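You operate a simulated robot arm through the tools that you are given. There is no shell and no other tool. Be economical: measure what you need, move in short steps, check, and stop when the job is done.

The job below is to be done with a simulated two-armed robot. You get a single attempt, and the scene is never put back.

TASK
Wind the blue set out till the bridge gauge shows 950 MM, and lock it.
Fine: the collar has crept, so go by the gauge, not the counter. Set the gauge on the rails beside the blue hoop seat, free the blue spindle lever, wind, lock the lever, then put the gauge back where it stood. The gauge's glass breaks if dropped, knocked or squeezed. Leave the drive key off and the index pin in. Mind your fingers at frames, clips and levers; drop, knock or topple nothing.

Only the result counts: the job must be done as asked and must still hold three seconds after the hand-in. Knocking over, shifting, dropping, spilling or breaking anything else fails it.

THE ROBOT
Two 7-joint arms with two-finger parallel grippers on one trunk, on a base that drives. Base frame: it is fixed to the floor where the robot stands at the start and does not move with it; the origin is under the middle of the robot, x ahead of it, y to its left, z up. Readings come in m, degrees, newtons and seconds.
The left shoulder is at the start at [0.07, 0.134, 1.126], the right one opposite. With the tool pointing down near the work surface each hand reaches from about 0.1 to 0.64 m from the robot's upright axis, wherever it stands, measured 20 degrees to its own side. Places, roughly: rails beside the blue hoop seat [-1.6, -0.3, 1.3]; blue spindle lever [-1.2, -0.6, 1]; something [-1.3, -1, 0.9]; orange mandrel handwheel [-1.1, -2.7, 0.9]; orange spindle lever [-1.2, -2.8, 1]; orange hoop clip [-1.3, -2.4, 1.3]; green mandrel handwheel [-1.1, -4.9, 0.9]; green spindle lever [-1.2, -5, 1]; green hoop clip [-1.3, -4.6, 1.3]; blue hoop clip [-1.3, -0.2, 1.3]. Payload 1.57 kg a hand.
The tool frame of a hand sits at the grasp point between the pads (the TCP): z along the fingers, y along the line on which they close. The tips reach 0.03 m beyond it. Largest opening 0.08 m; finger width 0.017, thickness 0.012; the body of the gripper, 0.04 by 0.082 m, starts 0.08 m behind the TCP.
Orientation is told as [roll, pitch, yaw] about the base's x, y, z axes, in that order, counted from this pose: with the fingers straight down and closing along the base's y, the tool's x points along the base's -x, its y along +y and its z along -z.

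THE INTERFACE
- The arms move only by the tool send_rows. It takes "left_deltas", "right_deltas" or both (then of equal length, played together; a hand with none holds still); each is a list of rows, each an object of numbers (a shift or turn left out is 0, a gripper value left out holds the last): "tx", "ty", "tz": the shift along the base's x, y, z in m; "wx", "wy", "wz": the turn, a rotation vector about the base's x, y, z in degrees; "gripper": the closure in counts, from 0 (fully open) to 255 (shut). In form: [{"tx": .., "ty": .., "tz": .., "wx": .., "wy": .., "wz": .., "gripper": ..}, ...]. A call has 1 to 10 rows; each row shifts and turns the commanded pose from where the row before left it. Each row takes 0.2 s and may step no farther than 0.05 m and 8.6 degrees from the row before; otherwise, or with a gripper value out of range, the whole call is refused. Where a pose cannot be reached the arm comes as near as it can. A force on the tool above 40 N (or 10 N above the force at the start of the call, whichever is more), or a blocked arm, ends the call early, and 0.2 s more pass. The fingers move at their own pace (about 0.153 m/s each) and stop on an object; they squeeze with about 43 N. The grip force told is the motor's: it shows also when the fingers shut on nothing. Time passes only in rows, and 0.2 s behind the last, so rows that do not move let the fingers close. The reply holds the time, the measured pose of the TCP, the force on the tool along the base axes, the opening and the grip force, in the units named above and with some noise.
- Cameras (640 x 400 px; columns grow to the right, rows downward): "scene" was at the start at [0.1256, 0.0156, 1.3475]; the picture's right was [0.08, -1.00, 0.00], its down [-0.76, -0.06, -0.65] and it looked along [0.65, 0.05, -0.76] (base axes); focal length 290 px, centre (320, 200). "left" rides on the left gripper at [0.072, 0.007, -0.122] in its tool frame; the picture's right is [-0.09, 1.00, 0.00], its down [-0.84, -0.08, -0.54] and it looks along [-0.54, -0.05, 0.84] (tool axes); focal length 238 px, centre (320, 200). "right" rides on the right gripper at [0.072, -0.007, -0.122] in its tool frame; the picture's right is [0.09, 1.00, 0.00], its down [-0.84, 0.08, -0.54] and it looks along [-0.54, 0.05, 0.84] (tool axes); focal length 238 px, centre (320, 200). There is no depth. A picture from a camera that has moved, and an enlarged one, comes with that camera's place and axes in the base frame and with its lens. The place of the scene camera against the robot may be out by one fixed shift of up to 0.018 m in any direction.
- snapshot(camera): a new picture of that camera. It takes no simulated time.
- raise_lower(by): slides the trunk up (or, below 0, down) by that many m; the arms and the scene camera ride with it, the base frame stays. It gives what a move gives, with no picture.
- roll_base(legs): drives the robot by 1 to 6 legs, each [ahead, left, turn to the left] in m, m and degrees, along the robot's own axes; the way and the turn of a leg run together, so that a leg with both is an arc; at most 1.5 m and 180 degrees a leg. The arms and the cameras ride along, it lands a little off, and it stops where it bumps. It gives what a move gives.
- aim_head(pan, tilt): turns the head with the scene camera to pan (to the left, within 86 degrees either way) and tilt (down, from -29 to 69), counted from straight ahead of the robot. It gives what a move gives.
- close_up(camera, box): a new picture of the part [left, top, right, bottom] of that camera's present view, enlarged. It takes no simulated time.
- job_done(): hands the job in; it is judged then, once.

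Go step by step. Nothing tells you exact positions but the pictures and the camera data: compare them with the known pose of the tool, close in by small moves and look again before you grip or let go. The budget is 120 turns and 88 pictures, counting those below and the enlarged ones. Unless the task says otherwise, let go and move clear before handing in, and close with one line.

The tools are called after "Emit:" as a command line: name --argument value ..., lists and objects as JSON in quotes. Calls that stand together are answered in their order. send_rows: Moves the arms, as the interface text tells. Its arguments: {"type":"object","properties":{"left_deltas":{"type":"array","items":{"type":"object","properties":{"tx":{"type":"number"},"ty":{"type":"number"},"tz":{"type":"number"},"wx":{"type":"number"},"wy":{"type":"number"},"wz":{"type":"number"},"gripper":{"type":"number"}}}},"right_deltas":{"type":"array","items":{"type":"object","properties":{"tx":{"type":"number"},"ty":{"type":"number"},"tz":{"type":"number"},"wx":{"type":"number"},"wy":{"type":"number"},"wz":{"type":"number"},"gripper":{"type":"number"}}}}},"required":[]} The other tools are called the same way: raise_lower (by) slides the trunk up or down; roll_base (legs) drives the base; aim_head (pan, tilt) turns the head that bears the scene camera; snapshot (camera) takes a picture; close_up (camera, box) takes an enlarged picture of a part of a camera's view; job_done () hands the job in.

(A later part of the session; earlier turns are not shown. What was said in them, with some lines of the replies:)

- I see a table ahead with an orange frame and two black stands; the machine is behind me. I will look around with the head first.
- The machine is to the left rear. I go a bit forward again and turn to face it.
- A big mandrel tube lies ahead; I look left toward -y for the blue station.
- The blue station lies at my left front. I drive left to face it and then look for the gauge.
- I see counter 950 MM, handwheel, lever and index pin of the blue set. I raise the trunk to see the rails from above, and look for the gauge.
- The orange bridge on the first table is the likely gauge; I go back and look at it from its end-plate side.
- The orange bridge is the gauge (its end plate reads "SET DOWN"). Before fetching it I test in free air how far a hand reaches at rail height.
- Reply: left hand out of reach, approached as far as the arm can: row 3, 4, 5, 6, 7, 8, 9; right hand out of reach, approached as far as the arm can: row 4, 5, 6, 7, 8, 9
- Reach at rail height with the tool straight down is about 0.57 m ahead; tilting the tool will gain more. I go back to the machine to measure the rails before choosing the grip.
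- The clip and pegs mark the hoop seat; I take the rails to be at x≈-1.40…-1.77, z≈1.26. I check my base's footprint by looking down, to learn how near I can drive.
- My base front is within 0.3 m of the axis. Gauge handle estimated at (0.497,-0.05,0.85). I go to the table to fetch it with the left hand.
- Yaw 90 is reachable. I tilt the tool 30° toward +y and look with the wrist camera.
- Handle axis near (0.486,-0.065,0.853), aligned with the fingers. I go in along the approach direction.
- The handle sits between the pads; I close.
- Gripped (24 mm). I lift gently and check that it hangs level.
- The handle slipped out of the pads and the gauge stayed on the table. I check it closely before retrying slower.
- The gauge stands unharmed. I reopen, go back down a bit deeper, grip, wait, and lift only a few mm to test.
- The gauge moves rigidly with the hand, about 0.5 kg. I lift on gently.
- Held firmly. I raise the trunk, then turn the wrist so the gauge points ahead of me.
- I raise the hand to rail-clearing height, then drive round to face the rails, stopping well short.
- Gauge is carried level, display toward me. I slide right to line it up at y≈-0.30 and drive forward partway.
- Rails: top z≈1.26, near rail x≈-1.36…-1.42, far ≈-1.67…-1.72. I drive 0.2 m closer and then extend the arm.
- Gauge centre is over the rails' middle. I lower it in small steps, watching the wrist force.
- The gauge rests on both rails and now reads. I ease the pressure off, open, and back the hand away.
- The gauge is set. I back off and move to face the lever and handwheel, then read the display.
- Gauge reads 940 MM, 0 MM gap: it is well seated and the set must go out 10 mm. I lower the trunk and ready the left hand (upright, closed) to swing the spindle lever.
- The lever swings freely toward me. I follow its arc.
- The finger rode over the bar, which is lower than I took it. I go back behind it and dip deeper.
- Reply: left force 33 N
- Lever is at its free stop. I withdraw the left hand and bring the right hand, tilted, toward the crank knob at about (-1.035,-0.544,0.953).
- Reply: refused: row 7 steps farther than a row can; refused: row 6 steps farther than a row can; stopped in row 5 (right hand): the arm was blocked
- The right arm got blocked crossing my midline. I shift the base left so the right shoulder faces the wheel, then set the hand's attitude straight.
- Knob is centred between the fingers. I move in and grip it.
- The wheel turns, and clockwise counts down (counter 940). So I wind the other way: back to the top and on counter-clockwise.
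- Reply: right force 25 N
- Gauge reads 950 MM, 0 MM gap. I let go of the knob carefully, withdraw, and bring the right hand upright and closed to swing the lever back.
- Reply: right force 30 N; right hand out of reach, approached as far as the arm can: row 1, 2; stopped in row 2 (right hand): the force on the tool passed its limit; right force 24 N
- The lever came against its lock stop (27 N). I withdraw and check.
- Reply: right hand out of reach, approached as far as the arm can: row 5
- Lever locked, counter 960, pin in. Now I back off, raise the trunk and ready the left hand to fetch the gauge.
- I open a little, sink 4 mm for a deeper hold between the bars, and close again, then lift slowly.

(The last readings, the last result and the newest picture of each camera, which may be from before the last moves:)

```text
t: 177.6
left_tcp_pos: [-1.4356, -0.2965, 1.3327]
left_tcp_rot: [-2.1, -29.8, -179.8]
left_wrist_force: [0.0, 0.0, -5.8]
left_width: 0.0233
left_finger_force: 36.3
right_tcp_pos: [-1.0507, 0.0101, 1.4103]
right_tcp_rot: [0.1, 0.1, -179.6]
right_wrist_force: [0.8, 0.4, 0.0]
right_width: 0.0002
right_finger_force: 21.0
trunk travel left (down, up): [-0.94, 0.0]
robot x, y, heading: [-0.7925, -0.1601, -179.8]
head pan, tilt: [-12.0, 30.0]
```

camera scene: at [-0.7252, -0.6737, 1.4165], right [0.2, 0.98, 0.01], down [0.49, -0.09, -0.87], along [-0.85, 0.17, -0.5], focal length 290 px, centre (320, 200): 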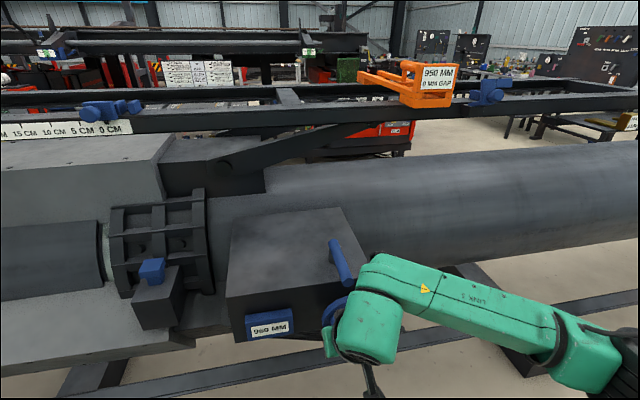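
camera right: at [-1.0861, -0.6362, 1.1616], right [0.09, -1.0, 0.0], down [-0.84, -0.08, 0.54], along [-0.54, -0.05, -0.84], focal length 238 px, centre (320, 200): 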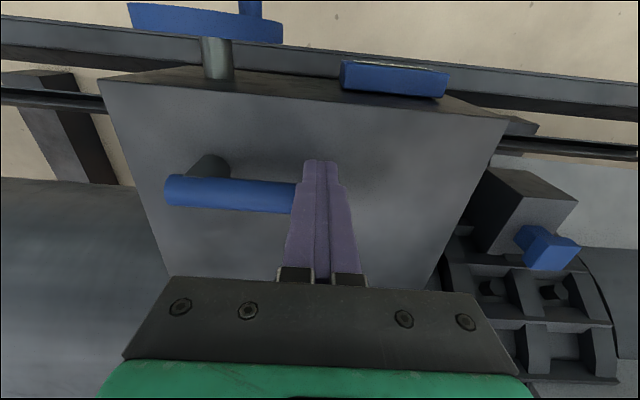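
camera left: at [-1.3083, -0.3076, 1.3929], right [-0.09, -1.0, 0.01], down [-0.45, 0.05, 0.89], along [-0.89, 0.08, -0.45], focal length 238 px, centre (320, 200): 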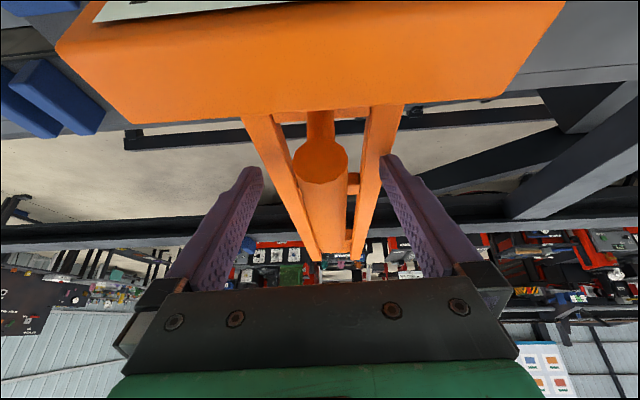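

Held with the full 5.8 N. I lift on slowly to clear height.

Emit:
send_rows --left_deltas '[{"tz": 0.005}, {"tz": 0.008}, {"tz": 0.01}, {"tz": 0.01}, {"tz": 0.01}, {"tz": 0.01}, {"tz": 0.01}, {"tz": 0.01}, {"tz": 0.006}]'

Emit:
send_rows --left_deltas '[{"tx": 0.01}, {"tx": 0.02}, {"tx": 0.022}, {"tx": 0.022}, {"tx": 0.022}, {"tx": 0.022}, {"tx": 0.022}, {"tx": 0.022}, {"tx": 0.018}, {"tx": 0.01}]'

```text
t: 179.6
left_tcp_pos: [-1.434, -0.2978, 1.412]
left_tcp_rot: [-2.1, -29.7, -179.7]
left_wrist_force: [-0.1, -0.9, -5.2]
left_width: 0.0235
left_finger_force: 35.9
right_tcp_pos: [-1.049, 0.0101, 1.4103]
right_tcp_rot: [0.0, 0.1, -179.6]
right_wrist_force: [0.0, -0.2, -0.4]
right_width: 0.0001
right_finger_force: 21.0
trunk travel left (down, up): [-0.94, 0.0]
robot x, y, heading: [-0.7951, -0.1604, -179.6]
head pan, tilt: [-12.0, 30.0]
```

```text
t: 181.8
left_tcp_pos: [-1.243, -0.2973, 1.4118]
left_tcp_rot: [-2.2, -29.8, -179.7]
left_wrist_force: [-0.2, -1.1, -5.7]
left_width: 0.0233
left_finger_force: 35.6
right_tcp_pos: [-1.0477, 0.0102, 1.4105]
right_tcp_rot: [0.0, 0.2, -179.6]
right_wrist_force: [-0.1, 0.5, 0.2]
right_width: 0.0
right_finger_force: 21.2
trunk travel left (down, up): [-0.94, 0.0]
robot x, y, heading: [-0.7893, -0.1585, -179.9]
head pan, tilt: [-12.0, 30.0]
```

Emit:
roll_base --legs '[[-0.55, 0, 0], [0, 0, -164]]'

```text
t: 191.5
left_tcp_pos: [0.1297, 0.1173, 1.4122]
left_tcp_rot: [-2.2, -29.9, 19.0]
left_wrist_force: [-0.1, -0.4, -5.3]
left_width: 0.0232
left_finger_force: 35.9
right_tcp_pos: [0.0434, -0.2359, 1.4107]
right_tcp_rot: [0.0, 0.0, 18.9]
right_wrist_force: [-0.5, -0.2, -0.6]
right_width: 0.0002
right_finger_force: 20.9
trunk travel left (down, up): [-0.94, 0.0]
robot x, y, heading: [-0.2519, -0.158, 18.6]
head pan, tilt: [-12.0, 30.0]
```

Emit:
roll_base --legs '[[0.193, -0.192, -2.5]]'

Emit:
aim_head --pan 5 --tilt 55

```text
t: 193.4
left_tcp_pos: [0.3763, -0.0162, 1.4121]
left_tcp_rot: [-2.3, -30.0, 16.9]
left_wrist_force: [0.0, -0.3, -4.9]
left_width: 0.0232
left_finger_force: 36.1
right_tcp_pos: [0.2757, -0.3659, 1.4113]
right_tcp_rot: [-0.1, 0.0, 16.7]
right_wrist_force: [1.0, 0.5, 0.2]
right_width: 0.0
right_finger_force: 21.2
trunk travel left (down, up): [-0.94, 0.0]
robot x, y, heading: [-0.0187, -0.2774, 16.7]
head pan, tilt: [-12.0, 30.0]
```

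```text
t: 194.3
left_tcp_pos: [0.3819, -0.0187, 1.4124]
left_tcp_rot: [-2.0, -29.8, 16.7]
left_wrist_force: [0.1, 0.1, -6.2]
left_width: 0.0237
left_finger_force: 35.6
right_tcp_pos: [0.2803, -0.3672, 1.4093]
right_tcp_rot: [0.1, 0.0, 16.7]
right_wrist_force: [-0.4, 0.2, -0.6]
right_width: 0.0001
right_finger_force: 20.3
trunk travel left (down, up): [-0.94, 0.0]
robot x, y, heading: [-0.0146, -0.2781, 16.5]
head pan, tilt: [5.0, 55.0]
```

Emit:
send_rows --left_deltas '[{"tz": -0.013}, {"tz": -0.024}, {"tz": -0.024}, {"tz": -0.024}, {"tz": -0.024}, {"tz": -0.024}, {"tz": -0.024}, {"tz": -0.024}, {"tz": -0.024}, {"tz": -0.015}]'

Emit:
send_rows --left_deltas '[{"wz": 7.75, "tx": 0.01}, {"wz": 7.75, "tx": 0.01, "ty": -0.004}, {"wz": 7.75, "tx": 0.01, "ty": -0.005}, {"wz": 7.75, "tx": 0.01, "ty": -0.005}, {"wz": 7.75, "tx": 0.01, "ty": -0.005}, {"wz": 7.75, "tx": 0.01, "ty": -0.005}, {"wz": 7.75, "tx": 0.01, "ty": -0.005}, {"wz": 7.75, "tx": 0.01, "ty": -0.005}, {"wz": 7.75, "tx": 0.01, "ty": -0.005}, {"wz": 7.75, "tx": 0.01, "ty": -0.005}]'

Emit:
raise_lower --by -0.2

Emit:
snapshot --camera "scene"

```text
t: 196.5
left_tcp_pos: [0.3806, -0.017, 1.1935]
left_tcp_rot: [-2.1, -29.7, 16.7]
left_wrist_force: [-0.1, -0.3, -5.3]
left_width: 0.0234
left_finger_force: 35.3
right_tcp_pos: [0.2792, -0.3668, 1.4117]
right_tcp_rot: [0.0, 0.2, 16.6]
right_wrist_force: [0.1, 0.0, 0.5]
right_width: 0.0
right_finger_force: 21.2
trunk travel left (down, up): [-0.94, 0.0]
robot x, y, heading: [-0.0148, -0.2769, 16.3]
head pan, tilt: [5.0, 55.0]
```

```text
t: 198.7
left_tcp_pos: [0.4816, -0.0633, 1.192]
left_tcp_rot: [-2.1, -29.9, 94.2]
left_wrist_force: [0.4, 0.1, -6.2]
left_width: 0.0234
left_finger_force: 36.1
right_tcp_pos: [0.2809, -0.3695, 1.4111]
right_tcp_rot: [0.0, 0.1, 16.7]
right_wrist_force: [-0.5, 0.6, 1.1]
right_width: 0.0
right_finger_force: 21.9
trunk travel left (down, up): [-0.94, 0.0]
robot x, y, heading: [-0.012, -0.2779, 16.4]
head pan, tilt: [5.0, 55.0]
```

```text
t: 200.9
left_tcp_pos: [0.4794, -0.0618, 0.9925]
left_tcp_rot: [-2.1, -30.0, 94.2]
left_wrist_force: [-0.7, 0.9, -4.9]
left_width: 0.0235
left_finger_force: 36.1
right_tcp_pos: [0.2786, -0.3681, 1.2109]
right_tcp_rot: [-0.1, 0.2, 16.7]
right_wrist_force: [0.3, 0.4, -0.9]
right_width: 0.0001
right_finger_force: 21.4
trunk travel left (down, up): [-0.74, 0.2]
robot x, y, heading: [-0.0087, -0.2768, 16.4]
head pan, tilt: [5.0, 55.0]
```

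```text
4 pictures are left
camera scene: at [0.1007, -0.2272, 1.3804], right [0.37, -0.93, 0.0], down [-0.76, -0.3, -0.57], along [0.53, 0.21, -0.82], focal length 290 px, centre (320, 200)
```

scene: 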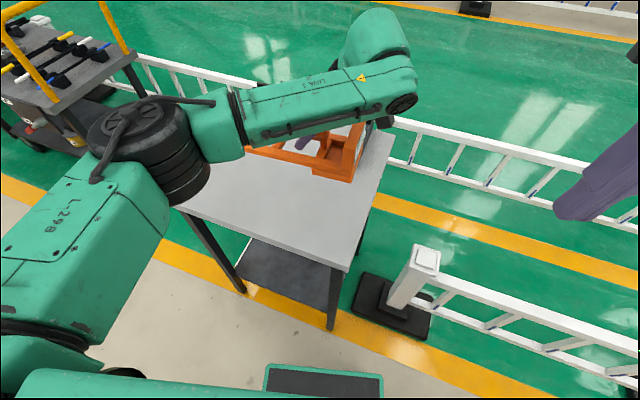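

Emit:
send_rows --left_deltas '[{"tx": 0.003, "ty": -0.002, "tz": -0.01}, {"tx": 0.002, "ty": -0.002, "tz": -0.015}, {"tz": -0.015}, {"tz": -0.015}, {"tz": -0.015}, {"tz": -0.015}, {"tz": -0.015}, {"tz": -0.012}, {"tz": -0.008}]'

Emit:
send_rows --left_deltas '[{"tz": -0.004}, {"tz": -0.003}, {"tz": -0.003}]'

```text
t: 202.9
left_tcp_pos: [0.4862, -0.0669, 0.8718]
left_tcp_rot: [-2.0, -29.8, 94.1]
left_wrist_force: [0.1, 0.2, -5.8]
left_width: 0.0233
left_finger_force: 36.1
right_tcp_pos: [0.2785, -0.3668, 1.2118]
right_tcp_rot: [0.0, 0.0, 16.7]
right_wrist_force: [1.2, 0.1, -0.2]
right_width: 0.0001
right_finger_force: 21.4
trunk travel left (down, up): [-0.74, 0.2]
robot x, y, heading: [-0.0125, -0.2784, 16.6]
head pan, tilt: [5.0, 55.0]
```

```text
t: 203.7
left_tcp_pos: [0.4866, -0.0661, 0.8622]
left_tcp_rot: [-2.1, -29.9, 94.2]
left_wrist_force: [-0.3, 0.7, -5.7]
left_width: 0.0234
left_finger_force: 35.8
right_tcp_pos: [0.28, -0.3663, 1.2111]
right_tcp_rot: [0.0, 0.1, 16.7]
right_wrist_force: [0.7, 0.1, 0.2]
right_width: 0.0002
right_finger_force: 21.7
trunk travel left (down, up): [-0.74, 0.2]
robot x, y, heading: [-0.0123, -0.2721, 16.6]
head pan, tilt: [5.0, 55.0]
```

Emit:
send_rows --left_deltas '[{"tz": -0.003}, {"tz": -0.003}, {"tz": -0.003}]'

Emit:
send_rows --left_deltas '[{"tz": -0.002}, {"tz": -0.0015}]'

```text
t: 204.5
left_tcp_pos: [0.4858, -0.0664, 0.8521]
left_tcp_rot: [-2.1, -29.9, 94.2]
left_wrist_force: [0.6, -0.6, -5.4]
left_width: 0.0237
left_finger_force: 35.5
right_tcp_pos: [0.2805, -0.3678, 1.2119]
right_tcp_rot: [0.0, 0.1, 16.7]
right_wrist_force: [0.2, -0.2, 0.6]
right_width: 0.0
right_finger_force: 21.5
trunk travel left (down, up): [-0.74, 0.2]
robot x, y, heading: [-0.0126, -0.2783, 16.8]
head pan, tilt: [5.0, 55.0]
```

```text
t: 205.1
left_tcp_pos: [0.4859, -0.0664, 0.8496]
left_tcp_rot: [-2.2, -30.0, 94.3]
left_wrist_force: [-0.6, -1.1, -0.5]
left_width: 0.0235
left_finger_force: 35.3
right_tcp_pos: [0.2796, -0.3681, 1.2106]
right_tcp_rot: [0.1, 0.0, 16.7]
right_wrist_force: [-0.1, -0.6, 0.0]
right_width: 0.0
right_finger_force: 21.2
trunk travel left (down, up): [-0.74, 0.2]
robot x, y, heading: [-0.0148, -0.2758, 16.5]
head pan, tilt: [5.0, 55.0]
```

The table carries it now. One more millimetre, then open and withdraw.

Emit:
send_rows --left_deltas '[{"tz": -0.001}, {}]'

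Emit:
send_rows --left_deltas '[{"gripper": 165}, {"gripper": 140}, {"gripper": 90}, {"gripper": 0}, {}]'

Emit:
snapshot --camera "left"

```text
t: 205.7
left_tcp_pos: [0.4857, -0.0676, 0.849]
left_tcp_rot: [-2.0, -29.8, 94.1]
left_wrist_force: [0.3, -2.0, -1.1]
left_width: 0.0238
left_finger_force: 35.2
right_tcp_pos: [0.2782, -0.3699, 1.2112]
right_tcp_rot: [0.1, 0.0, 16.8]
right_wrist_force: [0.7, 0.6, 0.5]
right_width: 0.0
right_finger_force: 21.0
trunk travel left (down, up): [-0.74, 0.2]
robot x, y, heading: [-0.0135, -0.2795, 16.3]
head pan, tilt: [5.0, 55.0]
```

```text
t: 206.9
left_tcp_pos: [0.4849, -0.0667, 0.8488]
left_tcp_rot: [-2.1, -29.8, 94.1]
left_wrist_force: [-0.1, 0.2, -0.2]
left_width: 0.0798
left_finger_force: 0.1
right_tcp_pos: [0.278, -0.3675, 1.2103]
right_tcp_rot: [0.0, 0.0, 16.7]
right_wrist_force: [0.5, -0.6, 0.4]
right_width: 0.0
right_finger_force: 21.5
trunk travel left (down, up): [-0.74, 0.2]
robot x, y, heading: [-0.0159, -0.2822, 16.5]
head pan, tilt: [5.0, 55.0]
```

```text
3 pictures are left
camera left: at [0.4833, -0.19, 0.9184], right [-1.0, 0.03, 0.01], down [0.02, 0.46, 0.89], along [0.02, 0.89, -0.46], focal length 238 px, centre (320, 200)
```

left: 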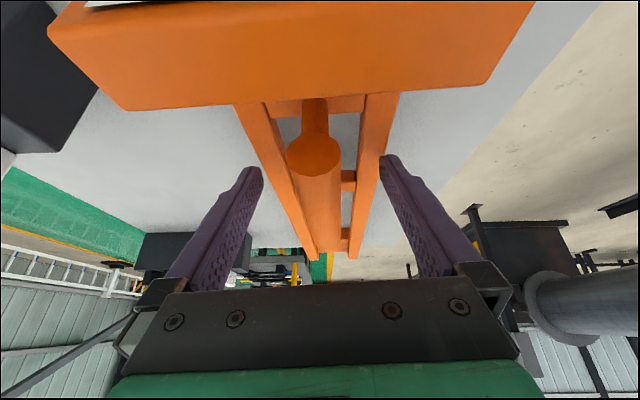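

Emit:
send_rows --left_deltas '[{"tz": 0.015}, {"tz": 0.025}, {"tz": 0.03}, {"tz": 0.04}, {"tz": 0.04}, {"tz": 0.04}, {"tx": -0.02, "tz": 0.03}]'

Emit:
roll_base --legs '[[-0.3, 0, 0]]'

Emit:
snapshot --camera "scene"

```text
t: 208.5
left_tcp_pos: [0.5058, -0.0389, 1.0028]
left_tcp_rot: [-2.2, -29.8, 94.2]
left_wrist_force: [-0.5, -0.2, -0.1]
left_width: 0.0802
left_finger_force: 0.1
left hand out of reach, approached as far as the arm can: row 4, 5, 6, 7
right_tcp_pos: [0.279, -0.3675, 1.2114]
right_tcp_rot: [0.0, 0.0, 16.7]
right_wrist_force: [0.8, 0.2, 0.8]
right_width: 0.0
right_finger_force: 21.6
trunk travel left (down, up): [-0.74, 0.2]
robot x, y, heading: [-0.0126, -0.2791, 16.6]
head pan, tilt: [5.0, 55.0]
```

```text
t: 210.5
left_tcp_pos: [0.2175, -0.1231, 1.0027]
left_tcp_rot: [-2.1, -29.9, 94.2]
left_wrist_force: [-0.5, -0.2, 0.2]
left_width: 0.0802
left_finger_force: 0.2
right_tcp_pos: [-0.0087, -0.4521, 1.2111]
right_tcp_rot: [0.1, 0.1, 16.7]
right_wrist_force: [0.2, -0.1, 0.4]
right_width: 0.0001
right_finger_force: 21.9
trunk travel left (down, up): [-0.74, 0.2]
robot x, y, heading: [-0.3028, -0.3627, 16.7]
head pan, tilt: [5.0, 55.0]
```

```text
2 pictures are left
camera scene: at [-0.187, -0.3131, 1.3803], right [0.37, -0.93, 0.0], down [-0.76, -0.3, -0.57], along [0.53, 0.21, -0.82], focal length 290 px, centre (320, 200)
```

scene: 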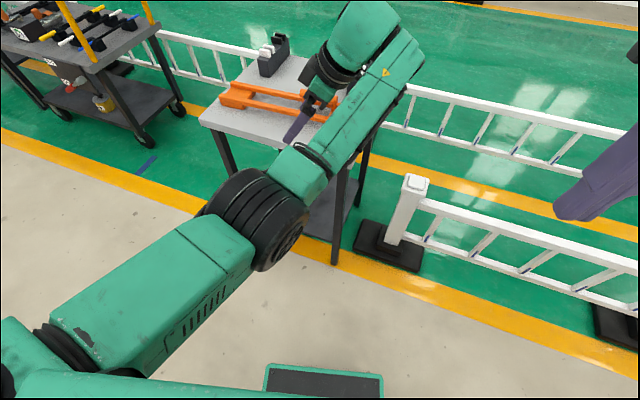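

Emit:
roll_base --legs '[[-0.2, 0, 0]]'

Emit:
raise_lower --by 0.2

Emit:
aim_head --pan 5 --tilt 35

Emit:
snapshot --camera "scene"

```text
t: 212.1
left_tcp_pos: [0.028, -0.1822, 1.0028]
left_tcp_rot: [-2.2, -29.9, 93.8]
left_wrist_force: [-0.1, -0.6, -0.5]
left_width: 0.0799
left_finger_force: 0.1
right_tcp_pos: [-0.1986, -0.5121, 1.2105]
right_tcp_rot: [0.0, 0.0, 16.5]
right_wrist_force: [0.7, -0.1, 0.3]
right_width: 0.0
right_finger_force: 22.2
trunk travel left (down, up): [-0.74, 0.2]
robot x, y, heading: [-0.4915, -0.4194, 16.4]
head pan, tilt: [5.0, 55.0]
```

```text
t: 214.3
left_tcp_pos: [0.0261, -0.1828, 1.2026]
left_tcp_rot: [-2.2, -30.0, 94.0]
left_wrist_force: [-0.1, 0.0, 0.0]
left_width: 0.0802
left_finger_force: 0.0
right_tcp_pos: [-0.2006, -0.512, 1.4098]
right_tcp_rot: [0.0, 0.0, 16.5]
right_wrist_force: [0.5, 1.1, -0.1]
right_width: 0.0001
right_finger_force: 21.4
trunk travel left (down, up): [-0.94, 0.0]
robot x, y, heading: [-0.4913, -0.4182, 16.4]
head pan, tilt: [5.0, 55.0]
```

```text
t: 215.1
left_tcp_pos: [0.0252, -0.1817, 1.2031]
left_tcp_rot: [-2.2, -29.8, 94.0]
left_wrist_force: [0.0, -0.8, 0.3]
left_width: 0.0801
left_finger_force: 0.0
right_tcp_pos: [-0.201, -0.5127, 1.4114]
right_tcp_rot: [0.0, 0.1, 16.5]
right_wrist_force: [-1.1, -0.2, 0.0]
right_width: 0.0
right_finger_force: 21.4
trunk travel left (down, up): [-0.94, 0.0]
robot x, y, heading: [-0.4937, -0.4217, 16.3]
head pan, tilt: [5.0, 35.0]
```

```text
1 pictures are left
camera scene: at [-0.3649, -0.3649, 1.6086], right [0.36, -0.93, 0.0], down [-0.54, -0.21, -0.82], along [0.76, 0.3, -0.57], focal length 290 px, centre (320, 200)
```

scene: 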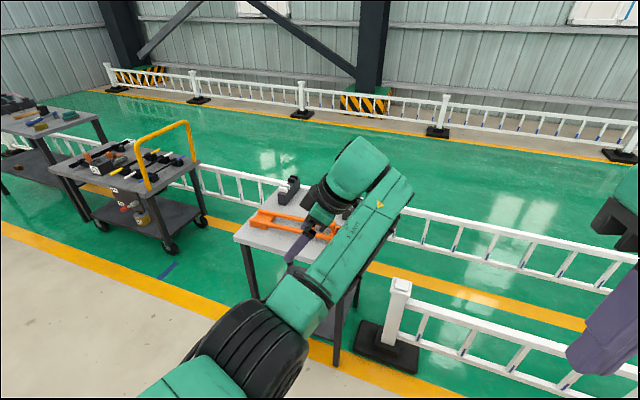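

The gauge stands back on its table. The lever is locked, the pin is in and both hands are clear, so I hand in.

Emit:
job_done

```text
The job is handed in.
```

The blue set is wound out to 950 MM on the bridge gauge (0 MM gap). The lever is locked at its stop and the gauge is back on its table. I read the gauge before locking, not after. On the first lift off the table the gauge slipped out of the grip, but it stayed standing there and read normally afterwards.
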